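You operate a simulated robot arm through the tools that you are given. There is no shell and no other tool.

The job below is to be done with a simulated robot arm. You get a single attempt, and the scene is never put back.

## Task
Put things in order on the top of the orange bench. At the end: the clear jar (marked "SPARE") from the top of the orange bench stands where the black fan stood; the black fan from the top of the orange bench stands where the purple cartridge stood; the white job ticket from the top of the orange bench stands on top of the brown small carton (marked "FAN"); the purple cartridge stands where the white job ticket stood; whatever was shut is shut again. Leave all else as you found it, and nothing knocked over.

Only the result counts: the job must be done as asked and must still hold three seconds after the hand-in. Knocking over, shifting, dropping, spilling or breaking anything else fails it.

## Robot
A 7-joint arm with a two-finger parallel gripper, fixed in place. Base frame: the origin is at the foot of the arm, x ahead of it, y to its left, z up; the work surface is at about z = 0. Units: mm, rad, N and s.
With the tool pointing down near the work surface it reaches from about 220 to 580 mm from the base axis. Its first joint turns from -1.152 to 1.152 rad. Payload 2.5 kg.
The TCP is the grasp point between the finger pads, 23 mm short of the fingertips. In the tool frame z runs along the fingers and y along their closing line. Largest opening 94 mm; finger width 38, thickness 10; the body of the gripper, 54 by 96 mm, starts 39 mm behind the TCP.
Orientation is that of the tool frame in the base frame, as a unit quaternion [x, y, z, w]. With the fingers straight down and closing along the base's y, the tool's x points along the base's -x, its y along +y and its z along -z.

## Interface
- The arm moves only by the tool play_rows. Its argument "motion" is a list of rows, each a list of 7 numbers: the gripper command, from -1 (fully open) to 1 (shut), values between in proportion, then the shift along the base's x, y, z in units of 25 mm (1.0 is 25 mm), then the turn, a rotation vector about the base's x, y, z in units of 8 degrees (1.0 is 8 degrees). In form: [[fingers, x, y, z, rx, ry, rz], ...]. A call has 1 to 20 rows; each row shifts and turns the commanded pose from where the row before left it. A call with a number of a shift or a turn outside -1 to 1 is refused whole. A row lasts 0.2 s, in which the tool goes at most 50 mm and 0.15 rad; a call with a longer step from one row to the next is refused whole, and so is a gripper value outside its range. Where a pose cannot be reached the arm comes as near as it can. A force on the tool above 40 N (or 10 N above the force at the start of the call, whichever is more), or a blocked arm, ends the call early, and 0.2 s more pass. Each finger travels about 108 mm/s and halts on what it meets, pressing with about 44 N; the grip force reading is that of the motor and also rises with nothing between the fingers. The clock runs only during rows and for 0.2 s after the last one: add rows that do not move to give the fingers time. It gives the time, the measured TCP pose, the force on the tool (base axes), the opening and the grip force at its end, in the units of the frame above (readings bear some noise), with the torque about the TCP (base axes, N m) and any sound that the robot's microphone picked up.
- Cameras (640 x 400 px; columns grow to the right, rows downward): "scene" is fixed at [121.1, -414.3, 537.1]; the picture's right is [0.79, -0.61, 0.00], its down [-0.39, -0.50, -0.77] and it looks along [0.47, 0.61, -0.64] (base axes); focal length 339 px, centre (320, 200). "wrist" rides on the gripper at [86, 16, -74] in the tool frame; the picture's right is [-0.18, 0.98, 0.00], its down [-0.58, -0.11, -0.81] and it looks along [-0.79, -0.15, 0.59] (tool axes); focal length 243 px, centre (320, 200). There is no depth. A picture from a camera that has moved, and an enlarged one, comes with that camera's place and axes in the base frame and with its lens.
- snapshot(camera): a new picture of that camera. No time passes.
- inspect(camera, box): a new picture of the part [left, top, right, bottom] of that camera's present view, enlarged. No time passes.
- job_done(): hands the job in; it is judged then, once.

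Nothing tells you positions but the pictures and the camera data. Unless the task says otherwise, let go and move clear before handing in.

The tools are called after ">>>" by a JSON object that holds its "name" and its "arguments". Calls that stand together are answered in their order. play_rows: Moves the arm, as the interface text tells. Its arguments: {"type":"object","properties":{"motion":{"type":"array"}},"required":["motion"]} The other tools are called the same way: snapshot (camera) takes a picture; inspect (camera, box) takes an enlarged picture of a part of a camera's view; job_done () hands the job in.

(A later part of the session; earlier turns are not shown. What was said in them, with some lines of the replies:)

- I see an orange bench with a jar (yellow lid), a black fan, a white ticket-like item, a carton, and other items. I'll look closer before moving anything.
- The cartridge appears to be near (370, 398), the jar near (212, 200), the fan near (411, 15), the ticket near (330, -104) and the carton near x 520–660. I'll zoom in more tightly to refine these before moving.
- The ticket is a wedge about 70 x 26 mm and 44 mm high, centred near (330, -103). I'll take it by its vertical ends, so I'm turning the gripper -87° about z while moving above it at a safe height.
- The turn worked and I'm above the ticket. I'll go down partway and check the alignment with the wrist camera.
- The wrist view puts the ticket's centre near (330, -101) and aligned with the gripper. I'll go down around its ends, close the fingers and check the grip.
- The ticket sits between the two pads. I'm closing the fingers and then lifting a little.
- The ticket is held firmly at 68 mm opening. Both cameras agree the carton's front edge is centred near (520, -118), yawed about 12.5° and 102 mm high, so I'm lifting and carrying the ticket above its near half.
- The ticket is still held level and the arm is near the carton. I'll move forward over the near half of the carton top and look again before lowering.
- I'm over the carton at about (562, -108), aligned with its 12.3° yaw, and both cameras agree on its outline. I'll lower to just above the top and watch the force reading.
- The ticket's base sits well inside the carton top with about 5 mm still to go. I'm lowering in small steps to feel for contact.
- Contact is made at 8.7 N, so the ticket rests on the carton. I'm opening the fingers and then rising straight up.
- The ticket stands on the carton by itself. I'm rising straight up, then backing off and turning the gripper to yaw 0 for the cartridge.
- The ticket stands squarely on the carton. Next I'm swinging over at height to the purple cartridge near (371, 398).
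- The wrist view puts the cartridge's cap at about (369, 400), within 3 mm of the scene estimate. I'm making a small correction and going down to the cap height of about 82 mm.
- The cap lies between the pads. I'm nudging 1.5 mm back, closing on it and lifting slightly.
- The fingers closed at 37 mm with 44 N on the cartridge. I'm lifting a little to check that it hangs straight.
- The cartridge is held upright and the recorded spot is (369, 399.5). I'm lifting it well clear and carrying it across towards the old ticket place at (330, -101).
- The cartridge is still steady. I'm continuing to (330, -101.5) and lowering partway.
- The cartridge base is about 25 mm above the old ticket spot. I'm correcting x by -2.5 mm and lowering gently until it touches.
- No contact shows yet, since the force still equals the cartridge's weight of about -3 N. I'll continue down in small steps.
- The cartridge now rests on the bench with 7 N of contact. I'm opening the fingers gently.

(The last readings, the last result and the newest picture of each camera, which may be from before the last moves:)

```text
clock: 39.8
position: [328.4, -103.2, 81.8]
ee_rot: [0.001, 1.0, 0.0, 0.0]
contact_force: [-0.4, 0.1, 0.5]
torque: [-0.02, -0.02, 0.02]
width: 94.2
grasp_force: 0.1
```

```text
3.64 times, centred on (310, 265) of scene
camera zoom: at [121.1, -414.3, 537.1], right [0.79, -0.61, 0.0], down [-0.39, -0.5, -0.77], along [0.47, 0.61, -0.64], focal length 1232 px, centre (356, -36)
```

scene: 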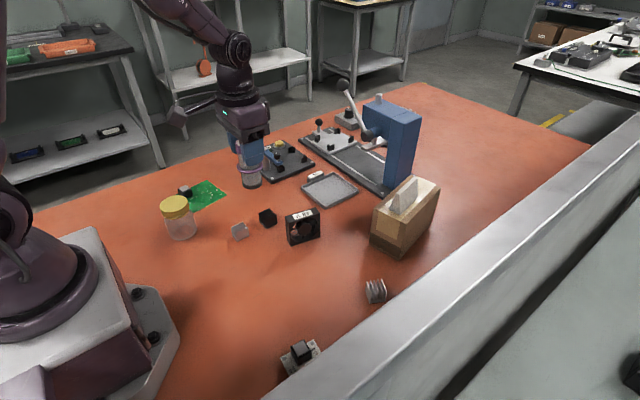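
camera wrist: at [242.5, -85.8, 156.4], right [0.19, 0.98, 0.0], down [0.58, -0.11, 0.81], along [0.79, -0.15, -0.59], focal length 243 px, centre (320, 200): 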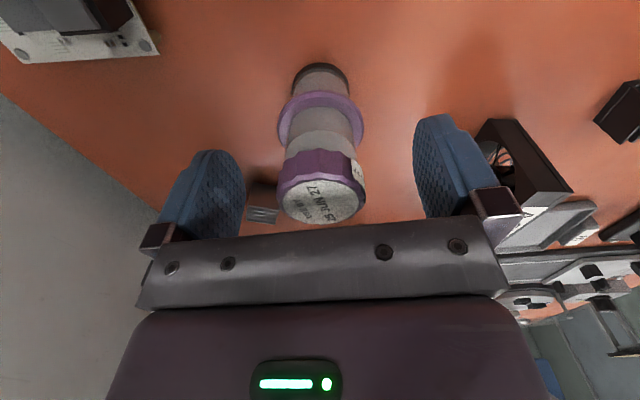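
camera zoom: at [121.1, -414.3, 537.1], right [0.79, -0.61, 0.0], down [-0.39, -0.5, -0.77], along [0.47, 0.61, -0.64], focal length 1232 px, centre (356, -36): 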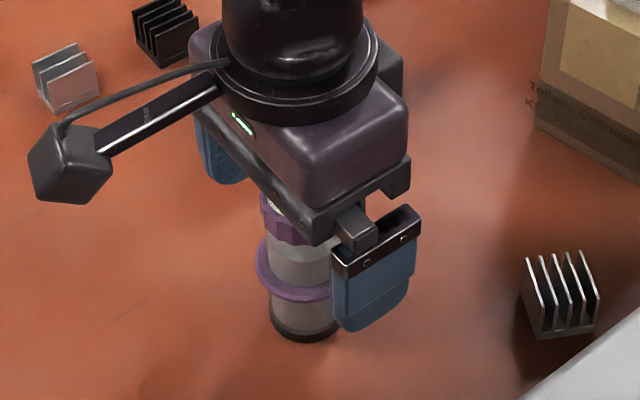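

The cartridge stands upright where the ticket was. I'm rising straight up and moving above the fan near (409, 17.5) with yaw about -13°.

>>> {"name": "play_rows", "arguments": {"motion": [[-1, 0, 0, 0.5, 0, 0, 0], [-1, 0, 0, 1, 0, 0, 0], [-1, 0, 0, 1, 0, 0, 0], [-1, 0, 0, 1, 0, 0, 0], [-1, 0, 0, 1, 0, 0, 0], [-1, 0, 0, 0.5, 0, 0, 0], [-1, 0.54, 0.795, 0, 0, 0, -0.267], [-1, 0.54, 0.795, 0, 0, 0, -0.267], [-1, 0.54, 0.795, 0, 0, 0, -0.267], [-1, 0.54, 0.795, 0, 0, 0, -0.267], [-1, 0.54, 0.795, 0, 0, 0, -0.267], [-1, 0.54, 0.795, 0, 0, 0, -0.267], [-1, 0, 0, -0.8, 0, 0, 0], [-1, 0, 0, -0.8, 0, 0, 0], [-1, 0, 0, -0.8, 0, 0, 0], [-1, 0, 0, 0, 0, 0, 0]]}}

>>> {"name": "snapshot", "arguments": {"camera": "wrist"}}

>>> {"name": "inspect", "arguments": {"camera": "scene", "box": [230, 160, 370, 320]}}

```text
clock: 43.2
position: [410.6, 18.0, 149.0]
ee_rot: [0.112, 0.994, 0.0, 0.0]
contact_force: [0.0, -0.2, 0.2]
torque: [0.02, 0.0, 0.0]
width: 93.9
grasp_force: 0.0
```

```text
taken
camera wrist: at [330.2, 53.0, 222.9], right [0.4, 0.92, 0.0], down [0.54, -0.24, 0.81], along [0.74, -0.32, -0.59], focal length 243 px, centre (320, 200)
```

wrist: 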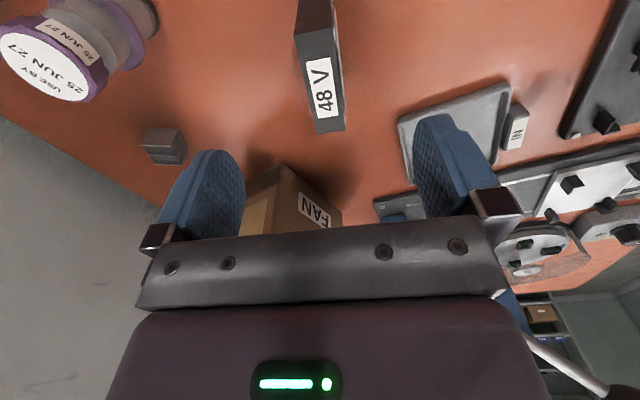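

```text
2.50 times, centred on (300, 240) of scene
camera zoom: at [121.1, -414.3, 537.1], right [0.79, -0.61, 0.0], down [-0.39, -0.5, -0.77], along [0.47, 0.61, -0.64], focal length 847 px, centre (370, 100)
```

zoom: 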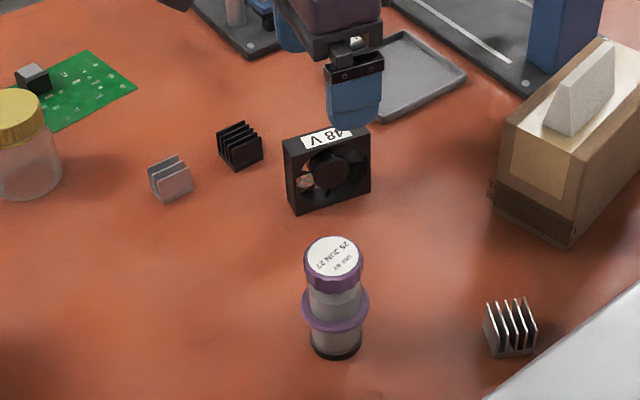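

The cartridge now reads near (329, -104) in the scene, which matches the old ticket spot. The fan is aligned under the gripper at about (410, 18), so I'm going down around its thickness.

>>> {"name": "play_rows", "arguments": {"motion": [[-1, 0, 0, -1, 0, 0, 0], [-1, 0, 0, -1, 0, 0, 0], [-1, 0, 0, -0.9, 0, 0, 0], [-1, 0, 0, -0.7, 0, 0, 0], [-1, 0, 0, -0.42, 0, 0, 0], [-1, 0, 0, 0, 0, 0, 0], [-1, 0, 0, 0, 0, 0, 0]]}}

>>> {"name": "snapshot", "arguments": {"camera": "wrist"}}

>>> {"name": "inspect", "arguments": {"camera": "scene", "box": [250, 160, 360, 260]}}

```text
clock: 44.8
position: [411.6, 16.9, 47.6]
ee_rot: [0.111, 0.994, 0.0, 0.0]
contact_force: [-0.1, -0.2, 0.0]
torque: [0.03, 0.0, -0.03]
width: 93.6
grasp_force: 0.0
```

```text
taken
camera wrist: at [331.2, 52.9, 121.7], right [0.4, 0.92, 0.0], down [0.54, -0.24, 0.81], along [0.74, -0.32, -0.59], focal length 243 px, centre (320, 200)
```

wrist: 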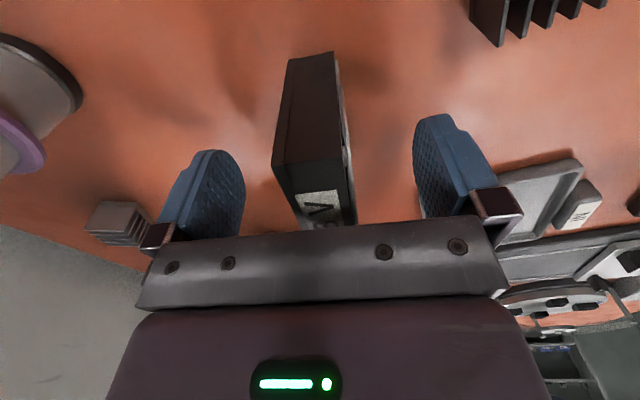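

```text
4.00 times, centred on (305, 210) of scene
camera zoom: at [121.1, -414.3, 537.1], right [0.79, -0.61, 0.0], down [-0.39, -0.5, -0.77], along [0.47, 0.61, -0.64], focal length 1356 px, centre (380, 160)
```

zoom: 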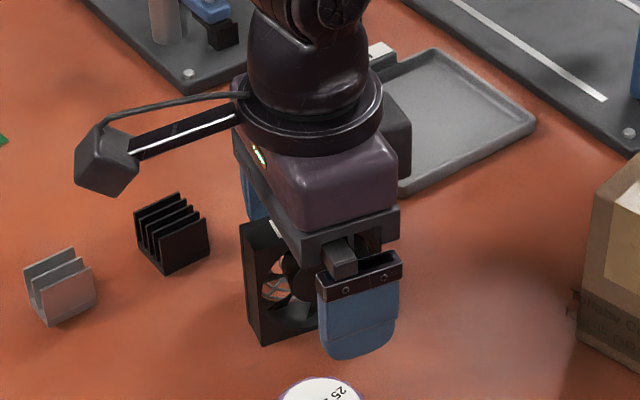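

>>> {"name": "inspect", "arguments": {"camera": "wrist", "box": [220, 30, 440, 240]}}

```text
1.90 times, centred on (330, 135) of wrist
camera zoom: at [331.2, 52.9, 121.7], right [0.4, 0.92, 0.0], down [0.54, -0.24, 0.81], along [0.74, -0.32, -0.59], focal length 462 px, centre (301, 324)
```

zoom: 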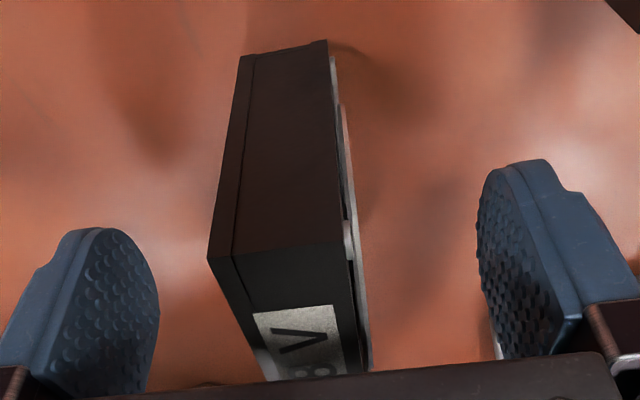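

The fan stands between the pads and near centre. I'm closing slowly to avoid tipping it.

>>> {"name": "play_rows", "arguments": {"motion": [[-0.6, 0, 0, 0, 0, 0, 0], [-0.3, 0, 0, 0, 0, 0, 0], [0, 0, 0, 0, 0, 0, 0], [0.2, 0, 0, 0, 0, 0, 0], [0.35, 0, 0, 0, 0, 0, 0], [0.45, 0, 0, 0, 0, 0, 0], [0.5, 0, 0, 0, 0, 0, 0], [0.55, 0, 0, 0, 0, 0, 0], [0.6, 0, 0, 0, 0, 0, 0], [0.8, 0, 0, 0, 0, 0, 0], [1, 0, 0, 0, 0, 0, 0], [1, 0, 0, 0, 0, 0, 0]]}}

>>> {"name": "snapshot", "arguments": {"camera": "wrist"}}

>>> {"name": "inspect", "arguments": {"camera": "scene", "box": [250, 160, 360, 260]}}

```text
clock: 47.4
position: [410.5, 16.6, 47.7]
ee_rot: [0.112, 0.994, 0.0, 0.0]
contact_force: [0.3, -0.2, -0.1]
torque: [-0.02, 0.04, 0.02]
width: 21.5
grasp_force: 43.4
```

```text
taken
camera wrist: at [331.2, 52.8, 121.8], right [0.4, 0.92, 0.0], down [0.54, -0.24, 0.81], along [0.74, -0.32, -0.59], focal length 243 px, centre (320, 200)
```

wrist: 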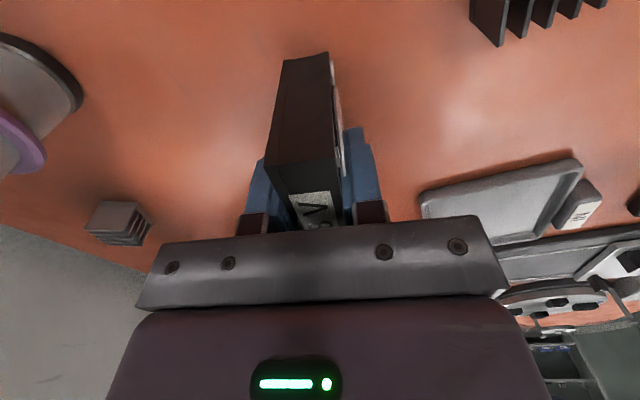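

```text
4.00 times, centred on (305, 210) of scene
camera zoom: at [121.1, -414.3, 537.1], right [0.79, -0.61, 0.0], down [-0.39, -0.5, -0.77], along [0.47, 0.61, -0.64], focal length 1356 px, centre (380, 160)
```

zoom: 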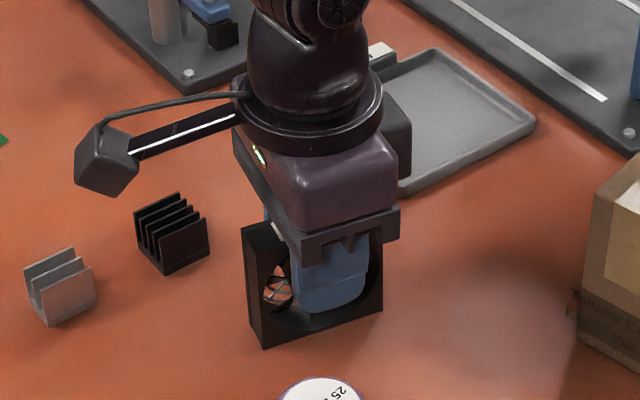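

The fan is gripped at 21.5 mm and barely moved. I'm lifting a little to check the hold.

>>> {"name": "play_rows", "arguments": {"motion": [[1, 0, 0, 0.3, 0, 0, 0], [1, 0, 0, 0.7, 0, 0, 0], [1, 0, 0, 0, 0, 0, 0]]}}

>>> {"name": "inspect", "arguments": {"camera": "scene", "box": [250, 150, 360, 250]}}

>>> {"name": "snapshot", "arguments": {"camera": "wrist"}}

```text
clock: 48.2
position: [410.2, 16.1, 70.7]
ee_rot: [0.112, 0.994, 0.0, 0.0]
contact_force: [-0.4, 0.5, 0.0]
torque: [0.0, -0.01, 0.01]
width: 21.6
grasp_force: 44.3
```

```text
4.00 times, centred on (305, 200) of scene
camera zoom: at [121.1, -414.3, 537.1], right [0.79, -0.61, 0.0], down [-0.39, -0.5, -0.77], along [0.47, 0.61, -0.64], focal length 1356 px, centre (380, 200)
```

zoom: 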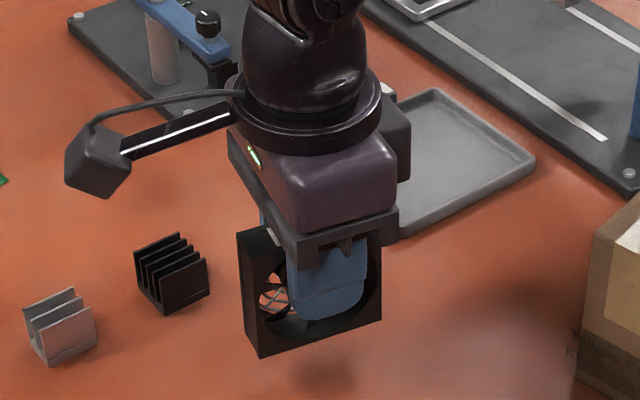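

```text
taken
camera wrist: at [330.1, 52.6, 146.2], right [0.4, 0.92, 0.0], down [0.54, -0.24, 0.81], along [0.74, -0.32, -0.59], focal length 243 px, centre (320, 200)
```

wrist: 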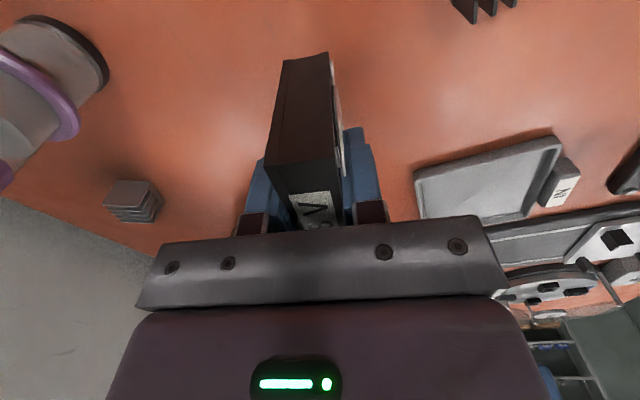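

The fan hangs straight. I'm lifting it high and carrying it towards the cartridge's old spot at (369, 399.5).

>>> {"name": "play_rows", "arguments": {"motion": [[1, 0, 0, 0.8, 0, 0, 0], [1, 0, 0, 1, 0, 0, 0], [1, 0, 0, 1, 0, 0, 0], [1, 0, 0, 1, 0, 0, 0], [1, 0, 0, 1, 0, 0, 0], [1, 0, 0, 0.2, 0, 0, 0], [1, -0.0965, 0.6, 0, 0, 0, 0], [1, -0.0965, 0.9, 0, 0, 0, 0], [1, -0.0965, 0.9, 0, 0, 0, 0], [1, -0.0965, 0.9, 0, 0, 0, 0], [1, -0.0965, 0.9, 0, 0, 0, 0], [1, -0.0965, 0.9, 0, 0, 0, 0], [1, -0.0965, 0.9, 0, 0, 0, 0], [1, -0.0965, 0.9, 0, 0, 0, 0], [1, -0.0965, 0.9, 0, 0, 0, 0], [1, -0.0965, 0.9, 0, 0, 0, 0], [1, -0.0965, 0.9, 0, 0, 0, 0], [1, -0.0965, 0.9, 0, 0, 0, 0], [1, -0.0965, 0.9, 0, 0, 0, 0], [1, 0, 0, 0, 0, 0, 0]]}}

>>> {"name": "snapshot", "arguments": {"camera": "scene"}}

>>> {"name": "snapshot", "arguments": {"camera": "wrist"}}

```text
clock: 52.4
position: [379.3, 302.3, 196.7]
ee_rot: [0.113, 0.994, 0.0, 0.0]
contact_force: [0.4, -0.1, -0.8]
torque: [0.0, 0.03, 0.0]
width: 21.4
grasp_force: 44.4
```

```text
taken
```

scene: 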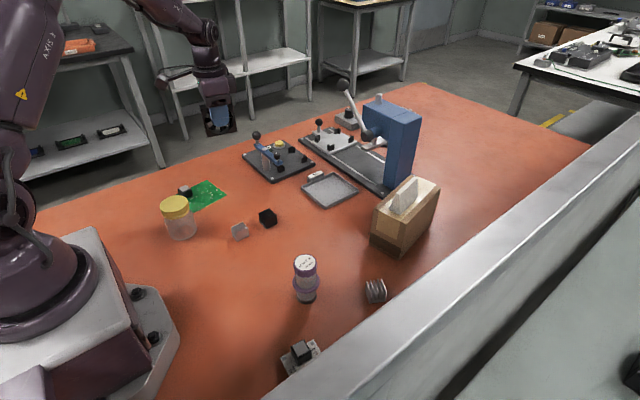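

```text
taken
camera wrist: at [299.8, 338.1, 270.2], right [0.4, 0.92, 0.0], down [0.54, -0.24, 0.81], along [0.74, -0.32, -0.59], focal length 243 px, centre (320, 200)
```

wrist: 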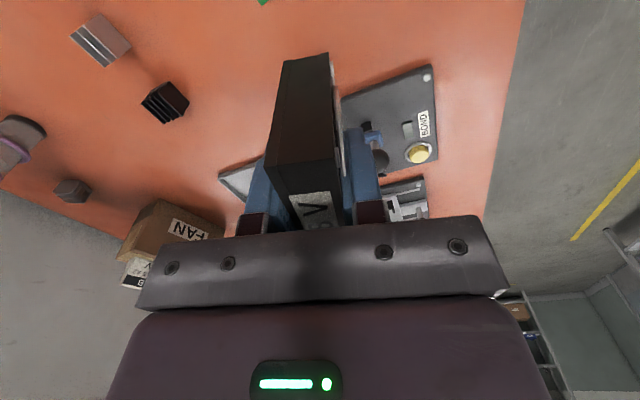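

The fan is still held. I'm moving the last 97 mm and lowering partway over the target spot.

>>> {"name": "play_rows", "arguments": {"motion": [[1, -0.084, 0.773, 0, 0, 0, 0], [1, -0.084, 0.773, 0, 0, 0, 0], [1, -0.084, 0.773, 0, 0, 0, 0], [1, -0.084, 0.773, 0, 0, 0, 0], [1, -0.084, 0.773, 0, 0, 0, 0], [1, 0, 0, -0.8, 0, 0, 0], [1, 0, 0, -1, 0, 0, 0], [1, 0, 0, -1, 0, 0, 0], [1, 0, 0, -1, 0, 0, 0], [1, 0, 0, -0.8, 0, 0, 0], [1, 0, 0, -0.4, 0, 0, 0], [1, 0, 0, 0, 0, 0, 0], [1, 0, 0, 0, 0, 0, 0]]}}

>>> {"name": "inspect", "arguments": {"camera": "scene", "box": [160, 90, 270, 190]}}

>>> {"name": "snapshot", "arguments": {"camera": "wrist"}}

```text
clock: 55.2
position: [367.2, 400.0, 71.4]
ee_rot: [0.112, 0.994, 0.0, 0.0]
contact_force: [0.1, 0.6, 0.1]
torque: [-0.01, 0.01, 0.03]
width: 21.7
grasp_force: 44.1
```

```text
4.00 times, centred on (215, 140) of scene
camera zoom: at [121.1, -414.3, 537.1], right [0.79, -0.61, 0.0], down [-0.39, -0.5, -0.77], along [0.47, 0.61, -0.64], focal length 1356 px, centre (740, 440)
```

zoom: 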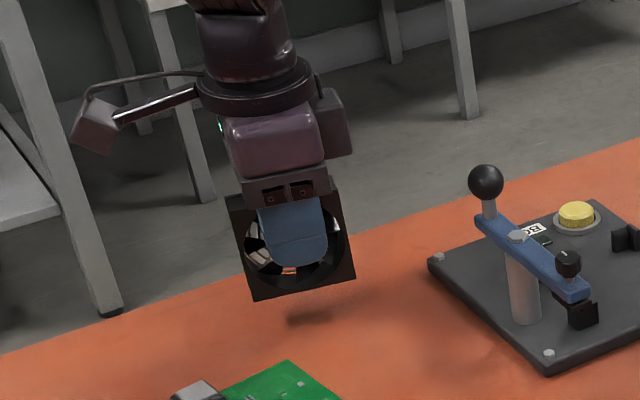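

```text
taken
camera wrist: at [288.0, 435.6, 145.5], right [0.4, 0.92, 0.0], down [0.54, -0.24, 0.81], along [0.74, -0.32, -0.59], focal length 243 px, centre (320, 200)
```

wrist: 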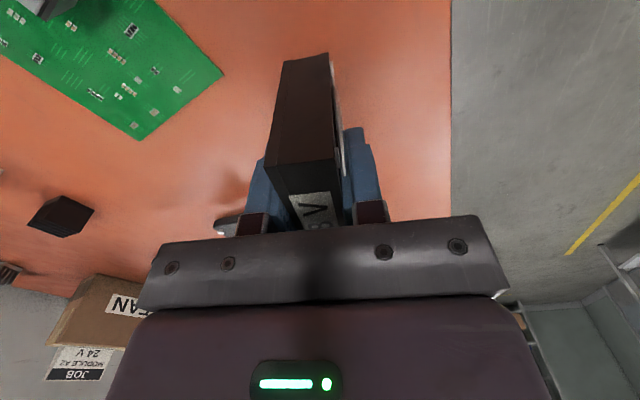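

The fan bottom is about 24 mm above the bench over the cartridge's spot. I'm making a small 2 mm x correction and lowering to near contact.

>>> {"name": "play_rows", "arguments": {"motion": [[1, 0.09, 0.02, -0.4, 0, 0, 0], [1, 0, 0, -0.3, 0, 0, 0], [1, 0, 0, -0.1, 0, 0, 0], [1, 0, 0, -0.06, 0, 0, 0], [1, 0, 0, 0, 0, 0, 0]]}}

```text
clock: 56.4
position: [368.9, 399.1, 50.1]
ee_rot: [0.113, 0.994, 0.0, -0.001]
contact_force: [1.0, 0.4, -1.4]
torque: [-0.01, -0.04, -0.03]
width: 21.6
grasp_force: 43.8
```

>>> {"name": "play_rows", "arguments": {"motion": [[1, 0, 0, -0.04, 0, 0, 0], [1, 0, 0, -0.04, 0, 0, 0], [1, 0, 0, 0, 0, 0, 0]]}}

```text
clock: 57.2
position: [368.9, 399.2, 47.5]
ee_rot: [0.112, 0.994, 0.0, 0.0]
contact_force: [0.6, 0.0, -1.6]
torque: [-0.01, -0.02, 0.0]
width: 21.4
grasp_force: 44.0
```

There is no contact yet at z 47.5. I'll go down in finer steps.

>>> {"name": "play_rows", "arguments": {"motion": [[1, 0, 0, -0.03, 0, 0, 0], [1, 0, 0, -0.02, 0, 0, 0], [1, 0, 0, 0, 0, 0, 0]]}}

```text
clock: 58.0
position: [370.1, 399.0, 46.9]
ee_rot: [0.113, 0.994, 0.0, 0.0]
contact_force: [-2.0, -1.3, 6.2]
torque: [-0.06, 0.06, -0.03]
width: 21.3
grasp_force: 43.8
```

The fan now rests on the bench with 6 N of contact. I'm opening slowly so it isn't dragged.

>>> {"name": "play_rows", "arguments": {"motion": [[0.52, 0, 0, 0, 0, 0, 0], [0.48, 0, 0, 0, 0, 0, 0], [0.4, 0, 0, 0, 0, 0, 0], [0.2, 0, 0, 0, 0, 0, 0], [-0.2, 0, 0, 0, 0, 0, 0], [-0.7, 0, 0, 0, 0, 0, 0], [-1, 0, 0, 0, 0, 0, 0], [-1, 0, 0, 0, 0, 0, 0]]}}

>>> {"name": "snapshot", "arguments": {"camera": "wrist"}}

>>> {"name": "inspect", "arguments": {"camera": "scene", "box": [160, 90, 270, 190]}}

```text
clock: 59.8
position: [370.1, 398.3, 47.2]
ee_rot: [0.112, 0.994, 0.0, 0.0]
contact_force: [0.8, -0.1, 0.4]
torque: [0.01, 0.01, -0.01]
width: 94.1
grasp_force: 0.0
```

```text
taken
camera wrist: at [289.9, 434.6, 121.2], right [0.4, 0.92, 0.0], down [0.54, -0.24, 0.81], along [0.74, -0.32, -0.59], focal length 243 px, centre (320, 200)
```

wrist: 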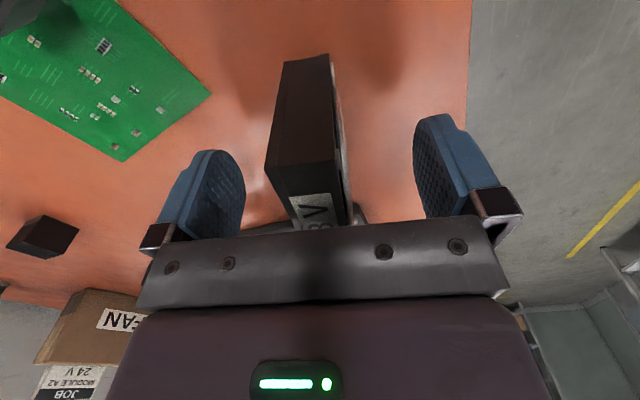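

```text
4.00 times, centred on (215, 140) of scene
camera zoom: at [121.1, -414.3, 537.1], right [0.79, -0.61, 0.0], down [-0.39, -0.5, -0.77], along [0.47, 0.61, -0.64], focal length 1356 px, centre (740, 440)
```

zoom: 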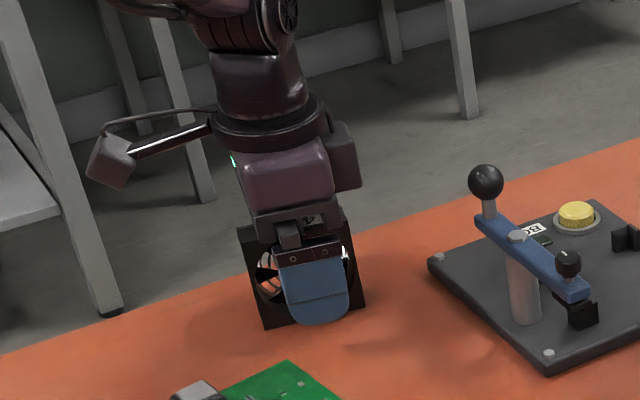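

The fan stands by itself at the cartridge's old spot. I'm rising clear and moving over the jar near (211, 200), turning back to yaw 0.

>>> {"name": "play_rows", "arguments": {"motion": [[-1, 0, 0, 0.4, 0, 0, 0], [-1, 0, 0, 0.8, 0, 0, 0], [-1, 0, 0, 1, 0, 0, 0], [-1, 0, 0, 1, 0, 0, 0], [-1, 0, 0, 1, 0, 0, 0], [-1, 0, 0, 1, 0, 0, 0], [-1, 0, 0, 0.8, 0, 0, 0], [-1, -0.707, -0.88, 0, 0, 0, 0.179], [-1, -0.707, -0.88, 0, 0, 0, 0.179], [-1, -0.707, -0.88, 0, 0, 0, 0.179], [-1, -0.707, -0.88, 0, 0, 0, 0.179], [-1, -0.707, -0.88, 0, 0, 0, 0.179], [-1, -0.707, -0.88, 0, 0, 0, 0.179], [-1, -0.707, -0.88, 0, 0, 0, 0.179], [-1, -0.707, -0.88, 0, 0, 0, 0.179], [-1, -0.707, -0.88, 0, 0, 0, 0.179], [-1, 0, 0, 0, 0, 0, 0]]}}

>>> {"name": "snapshot", "arguments": {"camera": "wrist"}}

>>> {"name": "snapshot", "arguments": {"camera": "scene"}}

>>> {"name": "inspect", "arguments": {"camera": "scene", "box": [170, 110, 250, 190]}}

```text
clock: 63.4
position: [210.2, 203.0, 197.0]
ee_rot: [0.0, 1.0, 0.0, 0.0]
contact_force: [-1.2, 0.8, 0.6]
torque: [-0.03, 0.04, 0.01]
width: 93.8
grasp_force: 0.0
```

```text
taken
camera wrist: at [124.0, 219.3, 271.0], right [0.18, 0.98, 0.0], down [0.58, -0.11, 0.81], along [0.79, -0.15, -0.59], focal length 243 px, centre (320, 200)
```

wrist: 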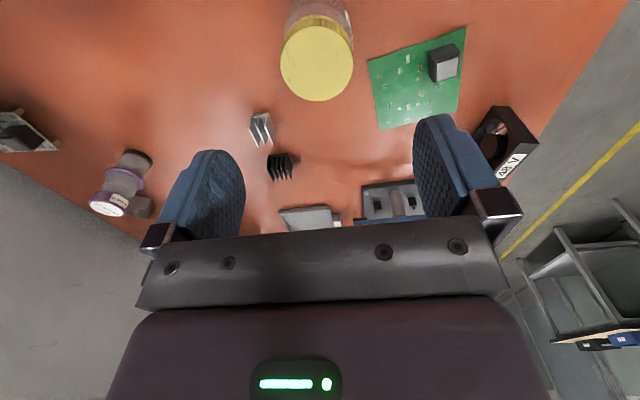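

```text
taken
```

scene: 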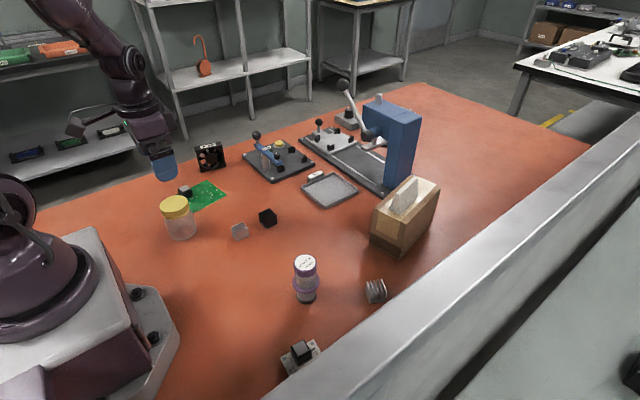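

```text
5.00 times, centred on (210, 150) of scene
camera zoom: at [121.1, -414.3, 537.1], right [0.79, -0.61, 0.0], down [-0.39, -0.5, -0.77], along [0.47, 0.61, -0.64], focal length 1695 px, centre (870, 450)
```

zoom: 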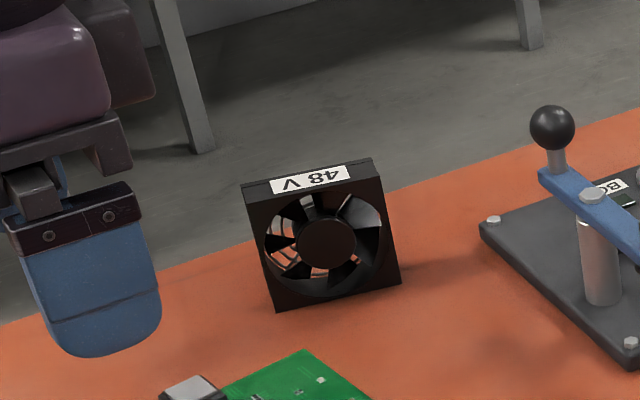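

The fan stands well at its new place. Next I'll look closely at the jar from the wrist camera to refine its centre.

>>> {"name": "inspect", "arguments": {"camera": "wrist", "box": [240, 0, 400, 120]}}

>>> {"name": "inspect", "arguments": {"camera": "scene", "box": [140, 175, 230, 250]}}

```text
3.33 times, centred on (320, 60) of wrist
camera zoom: at [124.0, 219.3, 271.0], right [0.18, 0.98, 0.0], down [0.58, -0.11, 0.81], along [0.79, -0.15, -0.59], focal length 809 px, centre (320, 667)
```

zoom: 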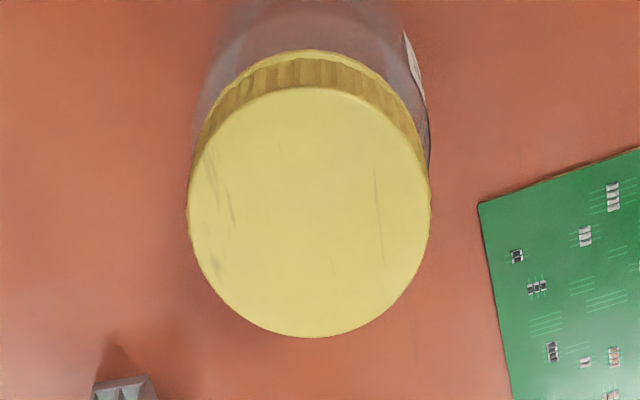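

```text
5.33 times, centred on (185, 212) of scene
camera zoom: at [121.1, -414.3, 537.1], right [0.79, -0.61, 0.0], down [-0.39, -0.5, -0.77], along [0.47, 0.61, -0.64], focal length 1808 px, centre (1040, 133)
```

zoom: 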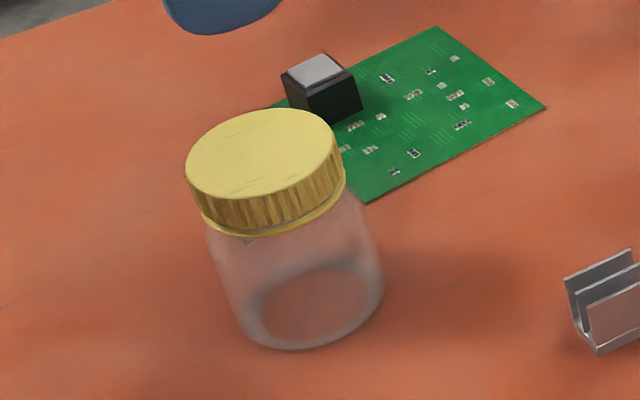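

Wrist and scene views agree that the jar's centre is near (209.5, 200.6). I'm shifting -2.5 mm in y and going down to just above the lid to check.

>>> {"name": "play_rows", "arguments": {"motion": [[-1, 0, -0.1, -0.8, 0, 0, 0], [-1, 0, 0, -1, 0, 0, 0], [-1, 0, 0, -0.8, 0, 0, 0], [-1, 0, 0, -0.6, 0, 0, 0], [-1, 0, 0, 0, 0, 0, 0]]}}

>>> {"name": "snapshot", "arguments": {"camera": "wrist"}}

>>> {"name": "inspect", "arguments": {"camera": "scene", "box": [130, 155, 240, 255]}}

```text
clock: 64.6
position: [211.6, 199.8, 115.6]
ee_rot: [0.001, 1.0, 0.0, 0.0]
contact_force: [0.4, 0.0, 0.7]
torque: [-0.01, 0.0, -0.01]
width: 93.9
grasp_force: 0.0
```

```text
taken
camera wrist: at [125.2, 216.6, 190.2], right [0.18, 0.98, 0.0], down [0.58, -0.11, 0.81], along [0.79, -0.15, -0.59], focal length 243 px, centre (320, 200)
```

wrist: 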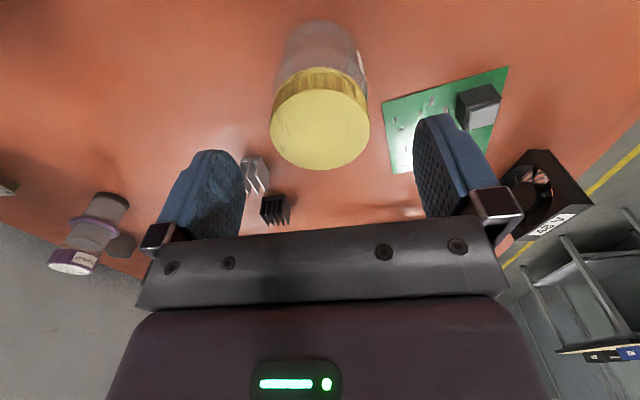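

```text
4.00 times, centred on (185, 205) of scene
camera zoom: at [121.1, -414.3, 537.1], right [0.79, -0.61, 0.0], down [-0.39, -0.5, -0.77], along [0.47, 0.61, -0.64], focal length 1356 px, centre (860, 180)
```

zoom: 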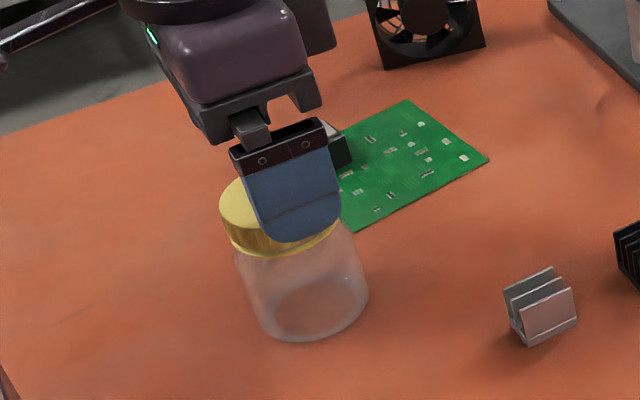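

The jar is centred between the fingers, so I'm shifting -2 mm in x. Then I'll go down around the jar body to z 50, with the palm clear of the lid.

>>> {"name": "play_rows", "arguments": {"motion": [[-1, -0.08, 0, -0.8, 0, 0, 0], [-1, 0, 0, -0.8, 0, 0, 0], [-1, 0, 0, -0.6, 0, 0, 0], [-1, 0, 0, -0.4, 0, 0, 0], [-1, 0, 0, 0, 0, 0, 0]]}}

>>> {"name": "snapshot", "arguments": {"camera": "wrist"}}

>>> {"name": "inspect", "arguments": {"camera": "scene", "box": [130, 165, 240, 265]}}

```text
clock: 65.8
position: [208.2, 201.0, 52.6]
ee_rot: [0.001, 1.0, 0.0, -0.001]
contact_force: [0.4, 0.2, 0.0]
torque: [0.01, 0.02, -0.04]
width: 94.1
grasp_force: 0.1
```

```text
taken
camera wrist: at [122.2, 217.1, 126.0], right [0.19, 0.98, 0.0], down [0.58, -0.11, 0.81], along [0.79, -0.15, -0.59], focal length 243 px, centre (320, 200)
```

wrist: 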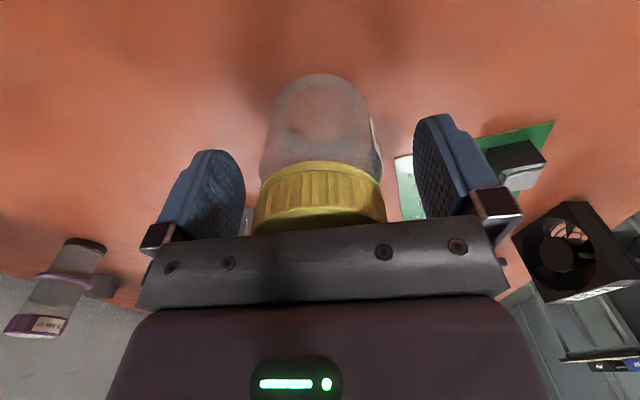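

```text
4.00 times, centred on (185, 215) of scene
camera zoom: at [121.1, -414.3, 537.1], right [0.79, -0.61, 0.0], down [-0.39, -0.5, -0.77], along [0.47, 0.61, -0.64], focal length 1356 px, centre (860, 140)
```

zoom: 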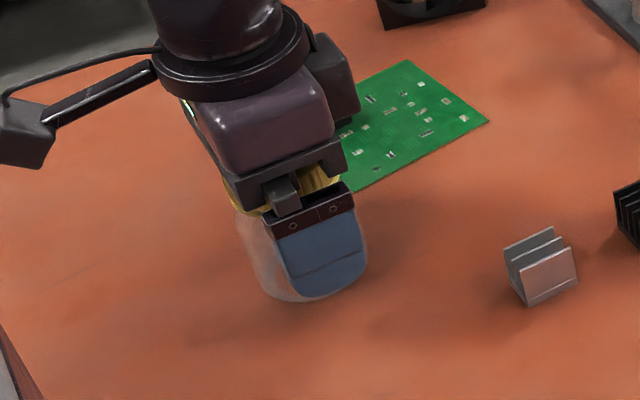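

The jar body stands between the pads. I'm closing gradually.

>>> {"name": "play_rows", "arguments": {"motion": [[-0.8, 0, 0, 0, 0, 0, 0], [-0.6, 0, 0, 0, 0, 0, 0], [-0.5, 0, 0, 0, 0, 0, 0], [-0.4, 0, 0, 0, 0, 0, 0], [-0.3, 0, 0, 0, 0, 0, 0], [-0.2, 0, 0, 0, 0, 0, 0], [0, 0, 0, 0, 0, 0, 0], [0.3, 0, 0, 0, 0, 0, 0], [0.3, 0, 0, 0, 0, 0, 0]]}}

>>> {"name": "snapshot", "arguments": {"camera": "wrist"}}

>>> {"name": "inspect", "arguments": {"camera": "scene", "box": [130, 165, 240, 265]}}

```text
clock: 67.8
position: [207.7, 200.8, 52.6]
ee_rot: [0.001, 1.0, 0.0, 0.0]
contact_force: [1.2, 0.6, -0.2]
torque: [-0.02, 0.01, 0.0]
width: 59.2
grasp_force: 44.0
```

```text
taken
camera wrist: at [122.1, 217.0, 126.2], right [0.18, 0.98, 0.0], down [0.58, -0.11, 0.81], along [0.79, -0.15, -0.59], focal length 243 px, centre (320, 200)
```

wrist: 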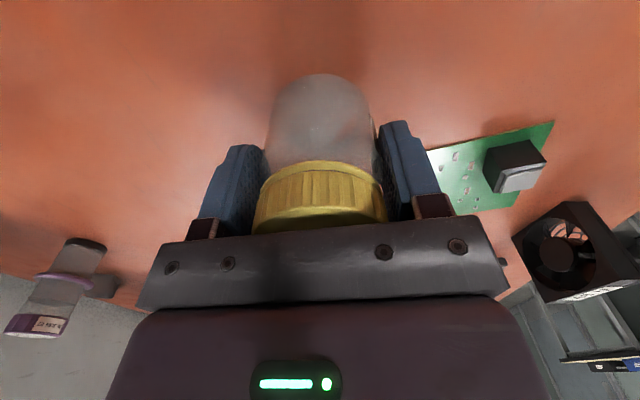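

```text
4.00 times, centred on (185, 215) of scene
camera zoom: at [121.1, -414.3, 537.1], right [0.79, -0.61, 0.0], down [-0.39, -0.5, -0.77], along [0.47, 0.61, -0.64], focal length 1356 px, centre (860, 140)
```

zoom: 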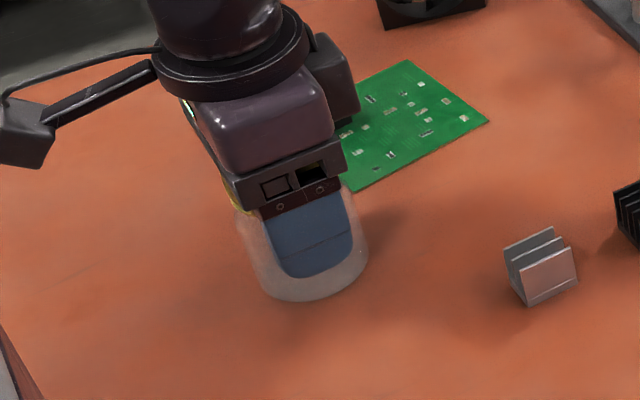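

The jar is gripped at 59 mm with 44 N. I'm lifting slightly to check the hold.

>>> {"name": "play_rows", "arguments": {"motion": [[0.5, 0, 0, 0.2, 0, 0, 0], [0.5, 0, 0, 0.4, 0, 0, 0], [0.5, 0, 0, 0.4, 0, 0, 0], [0.5, 0, 0, 0, 0, 0, 0]]}}

>>> {"name": "snapshot", "arguments": {"camera": "wrist"}}

>>> {"name": "inspect", "arguments": {"camera": "scene", "box": [130, 155, 240, 255]}}

```text
clock: 68.8
position: [207.6, 197.7, 79.0]
ee_rot: [0.001, 1.0, 0.0, 0.0]
contact_force: [-0.4, -0.8, 0.2]
torque: [-0.01, -0.03, -0.01]
width: 59.4
grasp_force: 44.4
```

```text
taken
camera wrist: at [123.0, 214.7, 152.5], right [0.19, 0.98, 0.0], down [0.58, -0.11, 0.81], along [0.79, -0.15, -0.59], focal length 243 px, centre (320, 200)
```

wrist: 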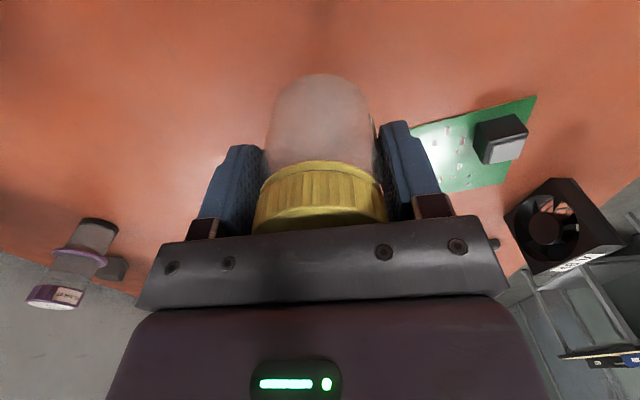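

```text
4.00 times, centred on (185, 205) of scene
camera zoom: at [121.1, -414.3, 537.1], right [0.79, -0.61, 0.0], down [-0.39, -0.5, -0.77], along [0.47, 0.61, -0.64], focal length 1356 px, centre (860, 180)
```

zoom: 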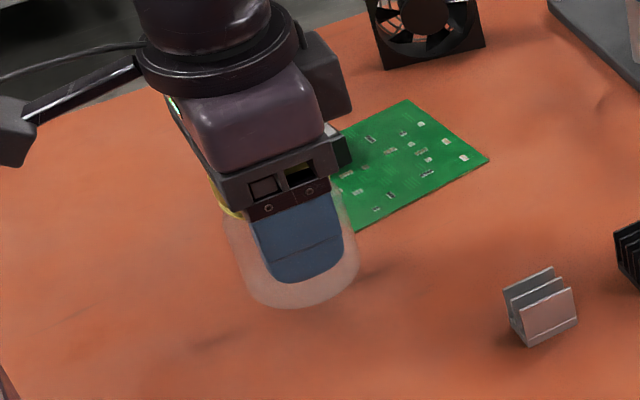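

The jar hangs steady. I'm lifting it and carrying it over the two small heatsinks to the fan's old spot at (410, 17).

>>> {"name": "play_rows", "arguments": {"motion": [[0.5, 0, 0, 0.6, 0, 0, 0], [0.5, 0, 0, 1, 0, 0, 0], [0.5, 0, 0, 1, 0, 0, 0], [0.5, 0, 0, 0.8, 0, 0, 0], [0.5, 0, 0, 0.2, 0, 0, 0], [0.5, 0.5, -0.452, 0, 0, 0, 0], [0.5, 0.75, -0.679, 0, 0, 0, 0], [0.5, 0.75, -0.679, 0, 0, 0, 0], [0.5, 0.75, -0.679, 0, 0, 0, 0], [0.5, 0.75, -0.679, 0, 0, 0, 0], [0.5, 0.75, -0.679, 0, 0, 0, 0], [0.5, 0.75, -0.679, 0, 0, 0, 0], [0.5, 0.75, -0.679, 0, 0, 0, 0], [0.5, 0.75, -0.679, 0, 0, 0, 0], [0.5, 0.75, -0.679, 0, 0, 0, 0], [0.5, 0.75, -0.679, 0, 0, 0, 0], [0.5, 0.05, -0.05, 0, 0, 0, 0], [0.5, 0, 0, 0, 0, 0, 0]]}}

>>> {"name": "snapshot", "arguments": {"camera": "wrist"}}

>>> {"name": "inspect", "arguments": {"camera": "scene", "box": [230, 120, 390, 320]}}

```text
clock: 72.6
position: [410.8, 18.1, 168.3]
ee_rot: [0.0, 1.0, 0.0, 0.001]
contact_force: [0.5, 1.1, -0.8]
torque: [0.01, 0.03, -0.02]
width: 58.9
grasp_force: 43.7
```

```text
taken
camera wrist: at [324.9, 33.8, 242.5], right [0.18, 0.98, 0.0], down [0.58, -0.11, 0.81], along [0.79, -0.15, -0.59], focal length 243 px, centre (320, 200)
```

wrist: 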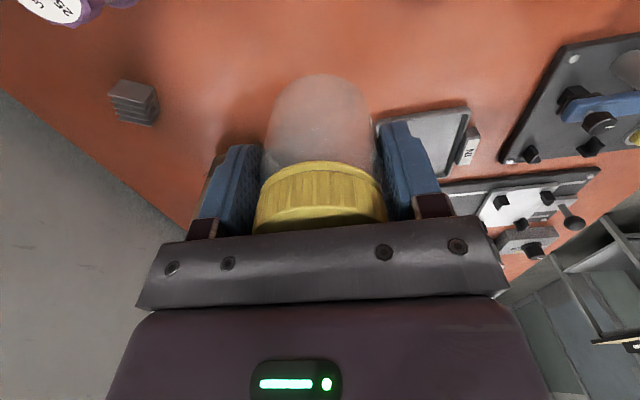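

```text
2.00 times, centred on (310, 220) of scene
camera zoom: at [121.1, -414.3, 537.1], right [0.79, -0.61, 0.0], down [-0.39, -0.5, -0.77], along [0.47, 0.61, -0.64], focal length 678 px, centre (340, 160)
```

zoom: 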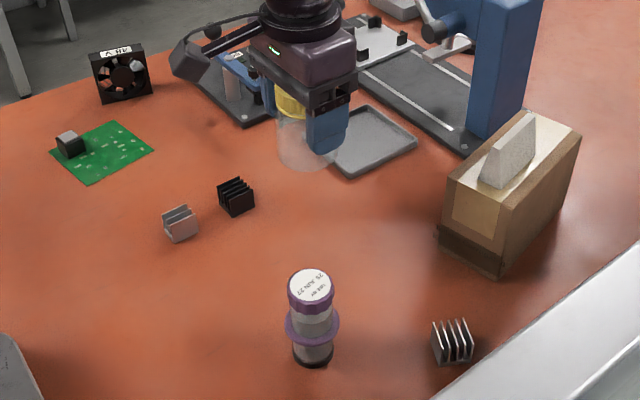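

The jar is above the fan's old spot. I'm lowering to about 22 mm above the bench and checking the position.

>>> {"name": "play_rows", "arguments": {"motion": [[0.5, -0.05, -0.04, -0.8, 0, 0, 0], [0.5, 0, 0, -1, 0, 0, 0], [0.5, 0, 0, -1, 0, 0, 0], [0.5, 0, 0, -0.7, 0, 0, 0], [0.5, 0, 0, -0.2, 0, 0, 0], [0.5, 0, 0, 0, 0, 0, 0], [0.5, 0, 0, 0, 0, 0, 0]]}}

>>> {"name": "inspect", "arguments": {"camera": "scene", "box": [250, 150, 360, 260]}}

>>> {"name": "snapshot", "arguments": {"camera": "wrist"}}

```text
clock: 74.2
position: [410.5, 15.6, 77.4]
ee_rot: [0.001, 1.0, 0.0, 0.0]
contact_force: [1.4, -0.6, -1.5]
torque: [0.02, -0.01, -0.02]
width: 59.0
grasp_force: 44.7
```

```text
3.64 times, centred on (305, 205) of scene
camera zoom: at [121.1, -414.3, 537.1], right [0.79, -0.61, 0.0], down [-0.39, -0.5, -0.77], along [0.47, 0.61, -0.64], focal length 1232 px, centre (374, 182)
```

zoom: 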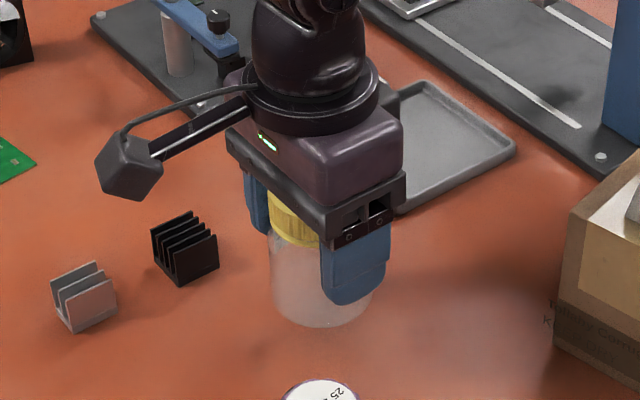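

```text
taken
camera wrist: at [325.1, 32.6, 149.9], right [0.18, 0.98, 0.0], down [0.58, -0.11, 0.81], along [0.79, -0.15, -0.59], focal length 243 px, centre (320, 200)
```

wrist: 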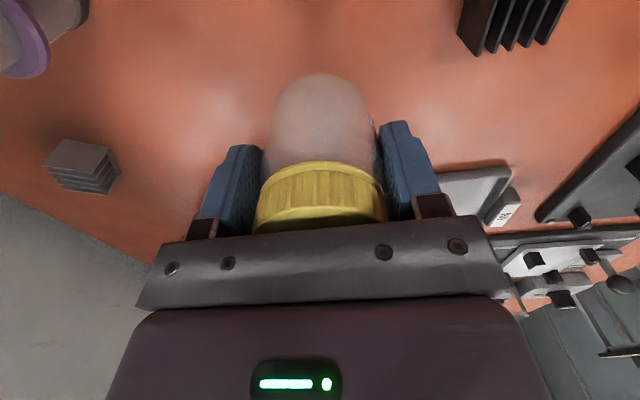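

The jar lines up within a few millimetres of the fan's old centre. I'm making a tiny correction and lowering to near contact.

>>> {"name": "play_rows", "arguments": {"motion": [[0.5, -0.06, 0.04, -0.4, 0, 0, 0], [0.5, 0, 0, -0.3, 0, 0, 0], [0.5, 0, 0, -0.1, 0, 0, 0], [0.5, 0, 0, -0.04, 0, 0, 0], [0.5, 0, 0, 0, 0, 0, 0]]}}

```text
clock: 75.4
position: [409.0, 17.3, 53.9]
ee_rot: [0.0, 1.0, 0.0, 0.0]
contact_force: [-0.3, -1.0, -0.9]
torque: [0.02, -0.01, 0.0]
width: 59.1
grasp_force: 44.4
```

>>> {"name": "play_rows", "arguments": {"motion": [[0.5, 0, 0, -0.03, 0, 0, 0], [0.5, 0, 0, -0.03, 0, 0, 0], [0.5, 0, 0, 0, 0, 0, 0]]}}

```text
clock: 76.2
position: [408.1, 16.1, 53.7]
ee_rot: [0.001, 1.0, -0.001, 0.0]
contact_force: [0.0, -0.1, -1.4]
torque: [-0.03, 0.0, 0.02]
width: 59.1
grasp_force: 44.2
```

There is still no contact, so I'll keep stepping down finely.

>>> {"name": "play_rows", "arguments": {"motion": [[0.5, 0, 0, -0.03, 0, 0, 0], [0.5, 0, 0, -0.03, 0, 0, 0], [0.5, 0, 0, 0, 0, 0, 0]]}}

```text
clock: 77.0
position: [407.4, 17.2, 51.3]
ee_rot: [0.001, 1.0, 0.0, 0.0]
contact_force: [-3.6, -0.1, 10.8]
torque: [-0.02, 0.16, 0.0]
width: 59.2
grasp_force: 44.1
```

The jar rests on the bench with 11 N of contact. I'm relieving the pressure slightly and opening the fingers slowly.

>>> {"name": "play_rows", "arguments": {"motion": [[0.5, 0, 0, 0.015, 0, 0, 0], [-0.26, 0, 0, 0, 0, 0, 0], [-0.3, 0, 0, 0, 0, 0, 0], [-0.4, 0, 0, 0, 0, 0, 0], [-0.6, 0, 0, 0, 0, 0, 0], [-0.8, 0, 0, 0, 0, 0, 0], [-1, 0, 0, 0, 0, 0, 0], [-1, 0, 0, 0, 0, 0, 0]]}}

>>> {"name": "snapshot", "arguments": {"camera": "wrist"}}

>>> {"name": "inspect", "arguments": {"camera": "scene", "box": [250, 150, 360, 260]}}

```text
clock: 78.8
position: [407.4, 17.8, 52.5]
ee_rot: [0.001, 1.0, -0.001, 0.0]
contact_force: [-0.4, -0.1, 0.2]
torque: [0.03, 0.0, 0.0]
width: 93.9
grasp_force: 0.1
```

```text
taken
camera wrist: at [321.8, 33.7, 125.9], right [0.19, 0.98, 0.0], down [0.58, -0.11, 0.81], along [0.79, -0.15, -0.59], focal length 243 px, centre (320, 200)
```

wrist: 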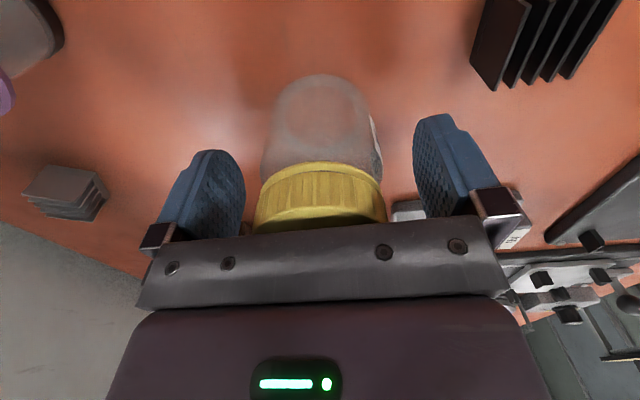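

```text
3.64 times, centred on (305, 205) of scene
camera zoom: at [121.1, -414.3, 537.1], right [0.79, -0.61, 0.0], down [-0.39, -0.5, -0.77], along [0.47, 0.61, -0.64], focal length 1232 px, centre (374, 182)
```

zoom: 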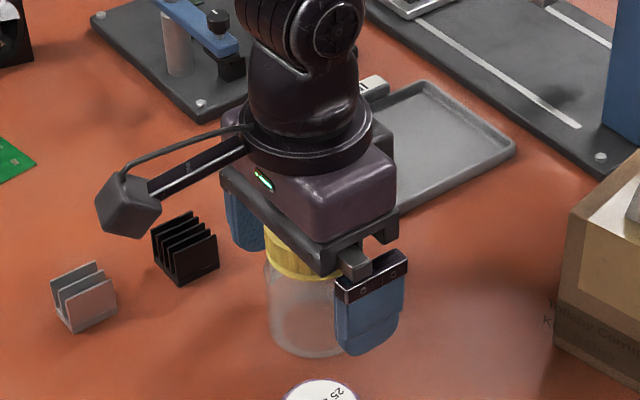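

The jar stands freely with its lid on. I'm rising straight up and moving clear before a last check.

>>> {"name": "play_rows", "arguments": {"motion": [[-1, 0, 0, 0.3, 0, 0, 0], [-1, 0, 0, 0.7, 0, 0, 0], [-1, 0, 0, 1, 0, 0, 0], [-1, 0, 0, 1, 0, 0, 0], [-1, 0, 0, 1, 0, 0, 0], [-1, 0, 0, 1, 0, 0, 0], [-1, 0, 0, 1, 0, 0, 0], [-1, 0, 0, 1, 0, 0, 0], [-1, 0, 0, 1, 0, 0, 0], [-1, -0.7, 0.8, 0.3, 0, 0, 0], [-1, -0.7, 0.8, 0.3, 0, 0, 0], [-1, -0.7, 0.8, 0.3, 0, 0, 0], [-1, -0.7, 0.8, 0.3, 0, 0, 0], [-1, 0, 0, 0, 0, 0, 0]]}}

>>> {"name": "snapshot", "arguments": {"camera": "scene"}}

>>> {"name": "inspect", "arguments": {"camera": "scene", "box": [250, 160, 390, 320]}}

>>> {"name": "snapshot", "arguments": {"camera": "wrist"}}

```text
clock: 81.8
position: [334.8, 97.0, 282.8]
ee_rot: [0.001, 1.0, 0.0, 0.0]
contact_force: [0.5, -0.4, -0.5]
torque: [-0.01, 0.02, 0.0]
width: 94.3
grasp_force: 0.0
```

```text
taken
```

scene: 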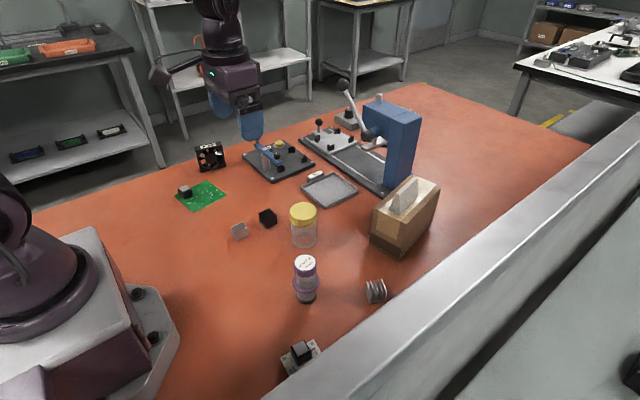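

```text
2.50 times, centred on (320, 240) of scene
camera zoom: at [121.1, -414.3, 537.1], right [0.79, -0.61, 0.0], down [-0.39, -0.5, -0.77], along [0.47, 0.61, -0.64], focal length 847 px, centre (320, 100)
```

zoom: 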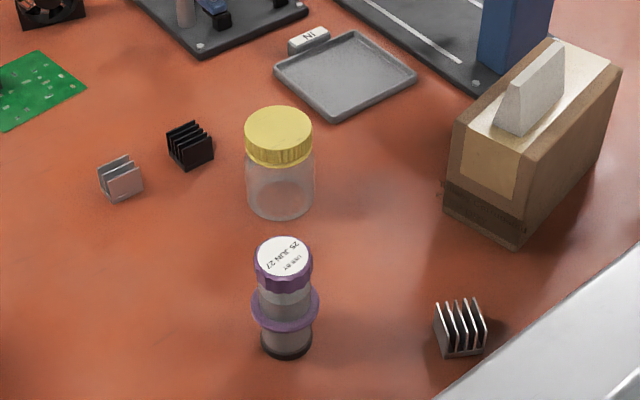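

```text
taken
camera wrist: at [249.8, 113.6, 356.4], right [0.19, 0.98, 0.0], down [0.58, -0.11, 0.81], along [0.79, -0.15, -0.59], focal length 243 px, centre (320, 200)
```

wrist: 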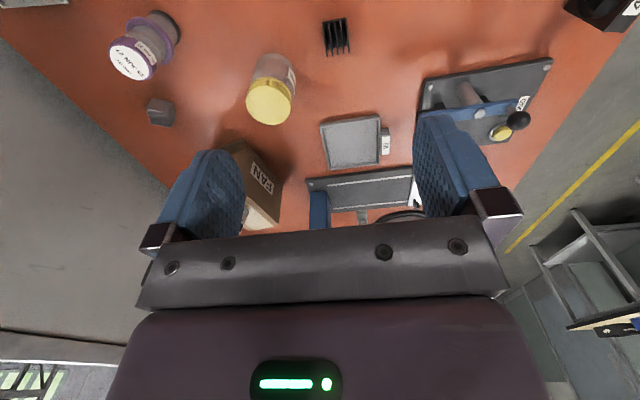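

All four things stand in their places: ticket on the carton, cartridge at the ticket's spot, fan at the cartridge's spot and jar at the fan's spot. Nothing else has moved, nothing was opened and the arm is clear with its gripper open, so I'm handing in.

>>> {"name": "job_done", "arguments": {}}

```text
The job is handed in.
```

The job is handed in; no verdict on it has come back. The final pictures show everything upright and in place:

- **Job ticket:** it stands on top of the "FAN" carton, on the half nearer the robot.
- **Purple cartridge:** it stands where the ticket stood, within about 2 mm by my measurement.
- **Black fan:** it stands where the cartridge stood, within about 3 mm. It kept its original facing.
- **Clear jar:** it stands where the fan stood, within about 2 mm, with its lid still on.

I never saw the jar's "SPARE" marking in the pictures. I took it as the right one because it was the only clear jar on the bench.

I opened nothing, so nothing needed shutting again. The carton and the other items on the bench look unmoved. The arm is clear, with its gripper open.
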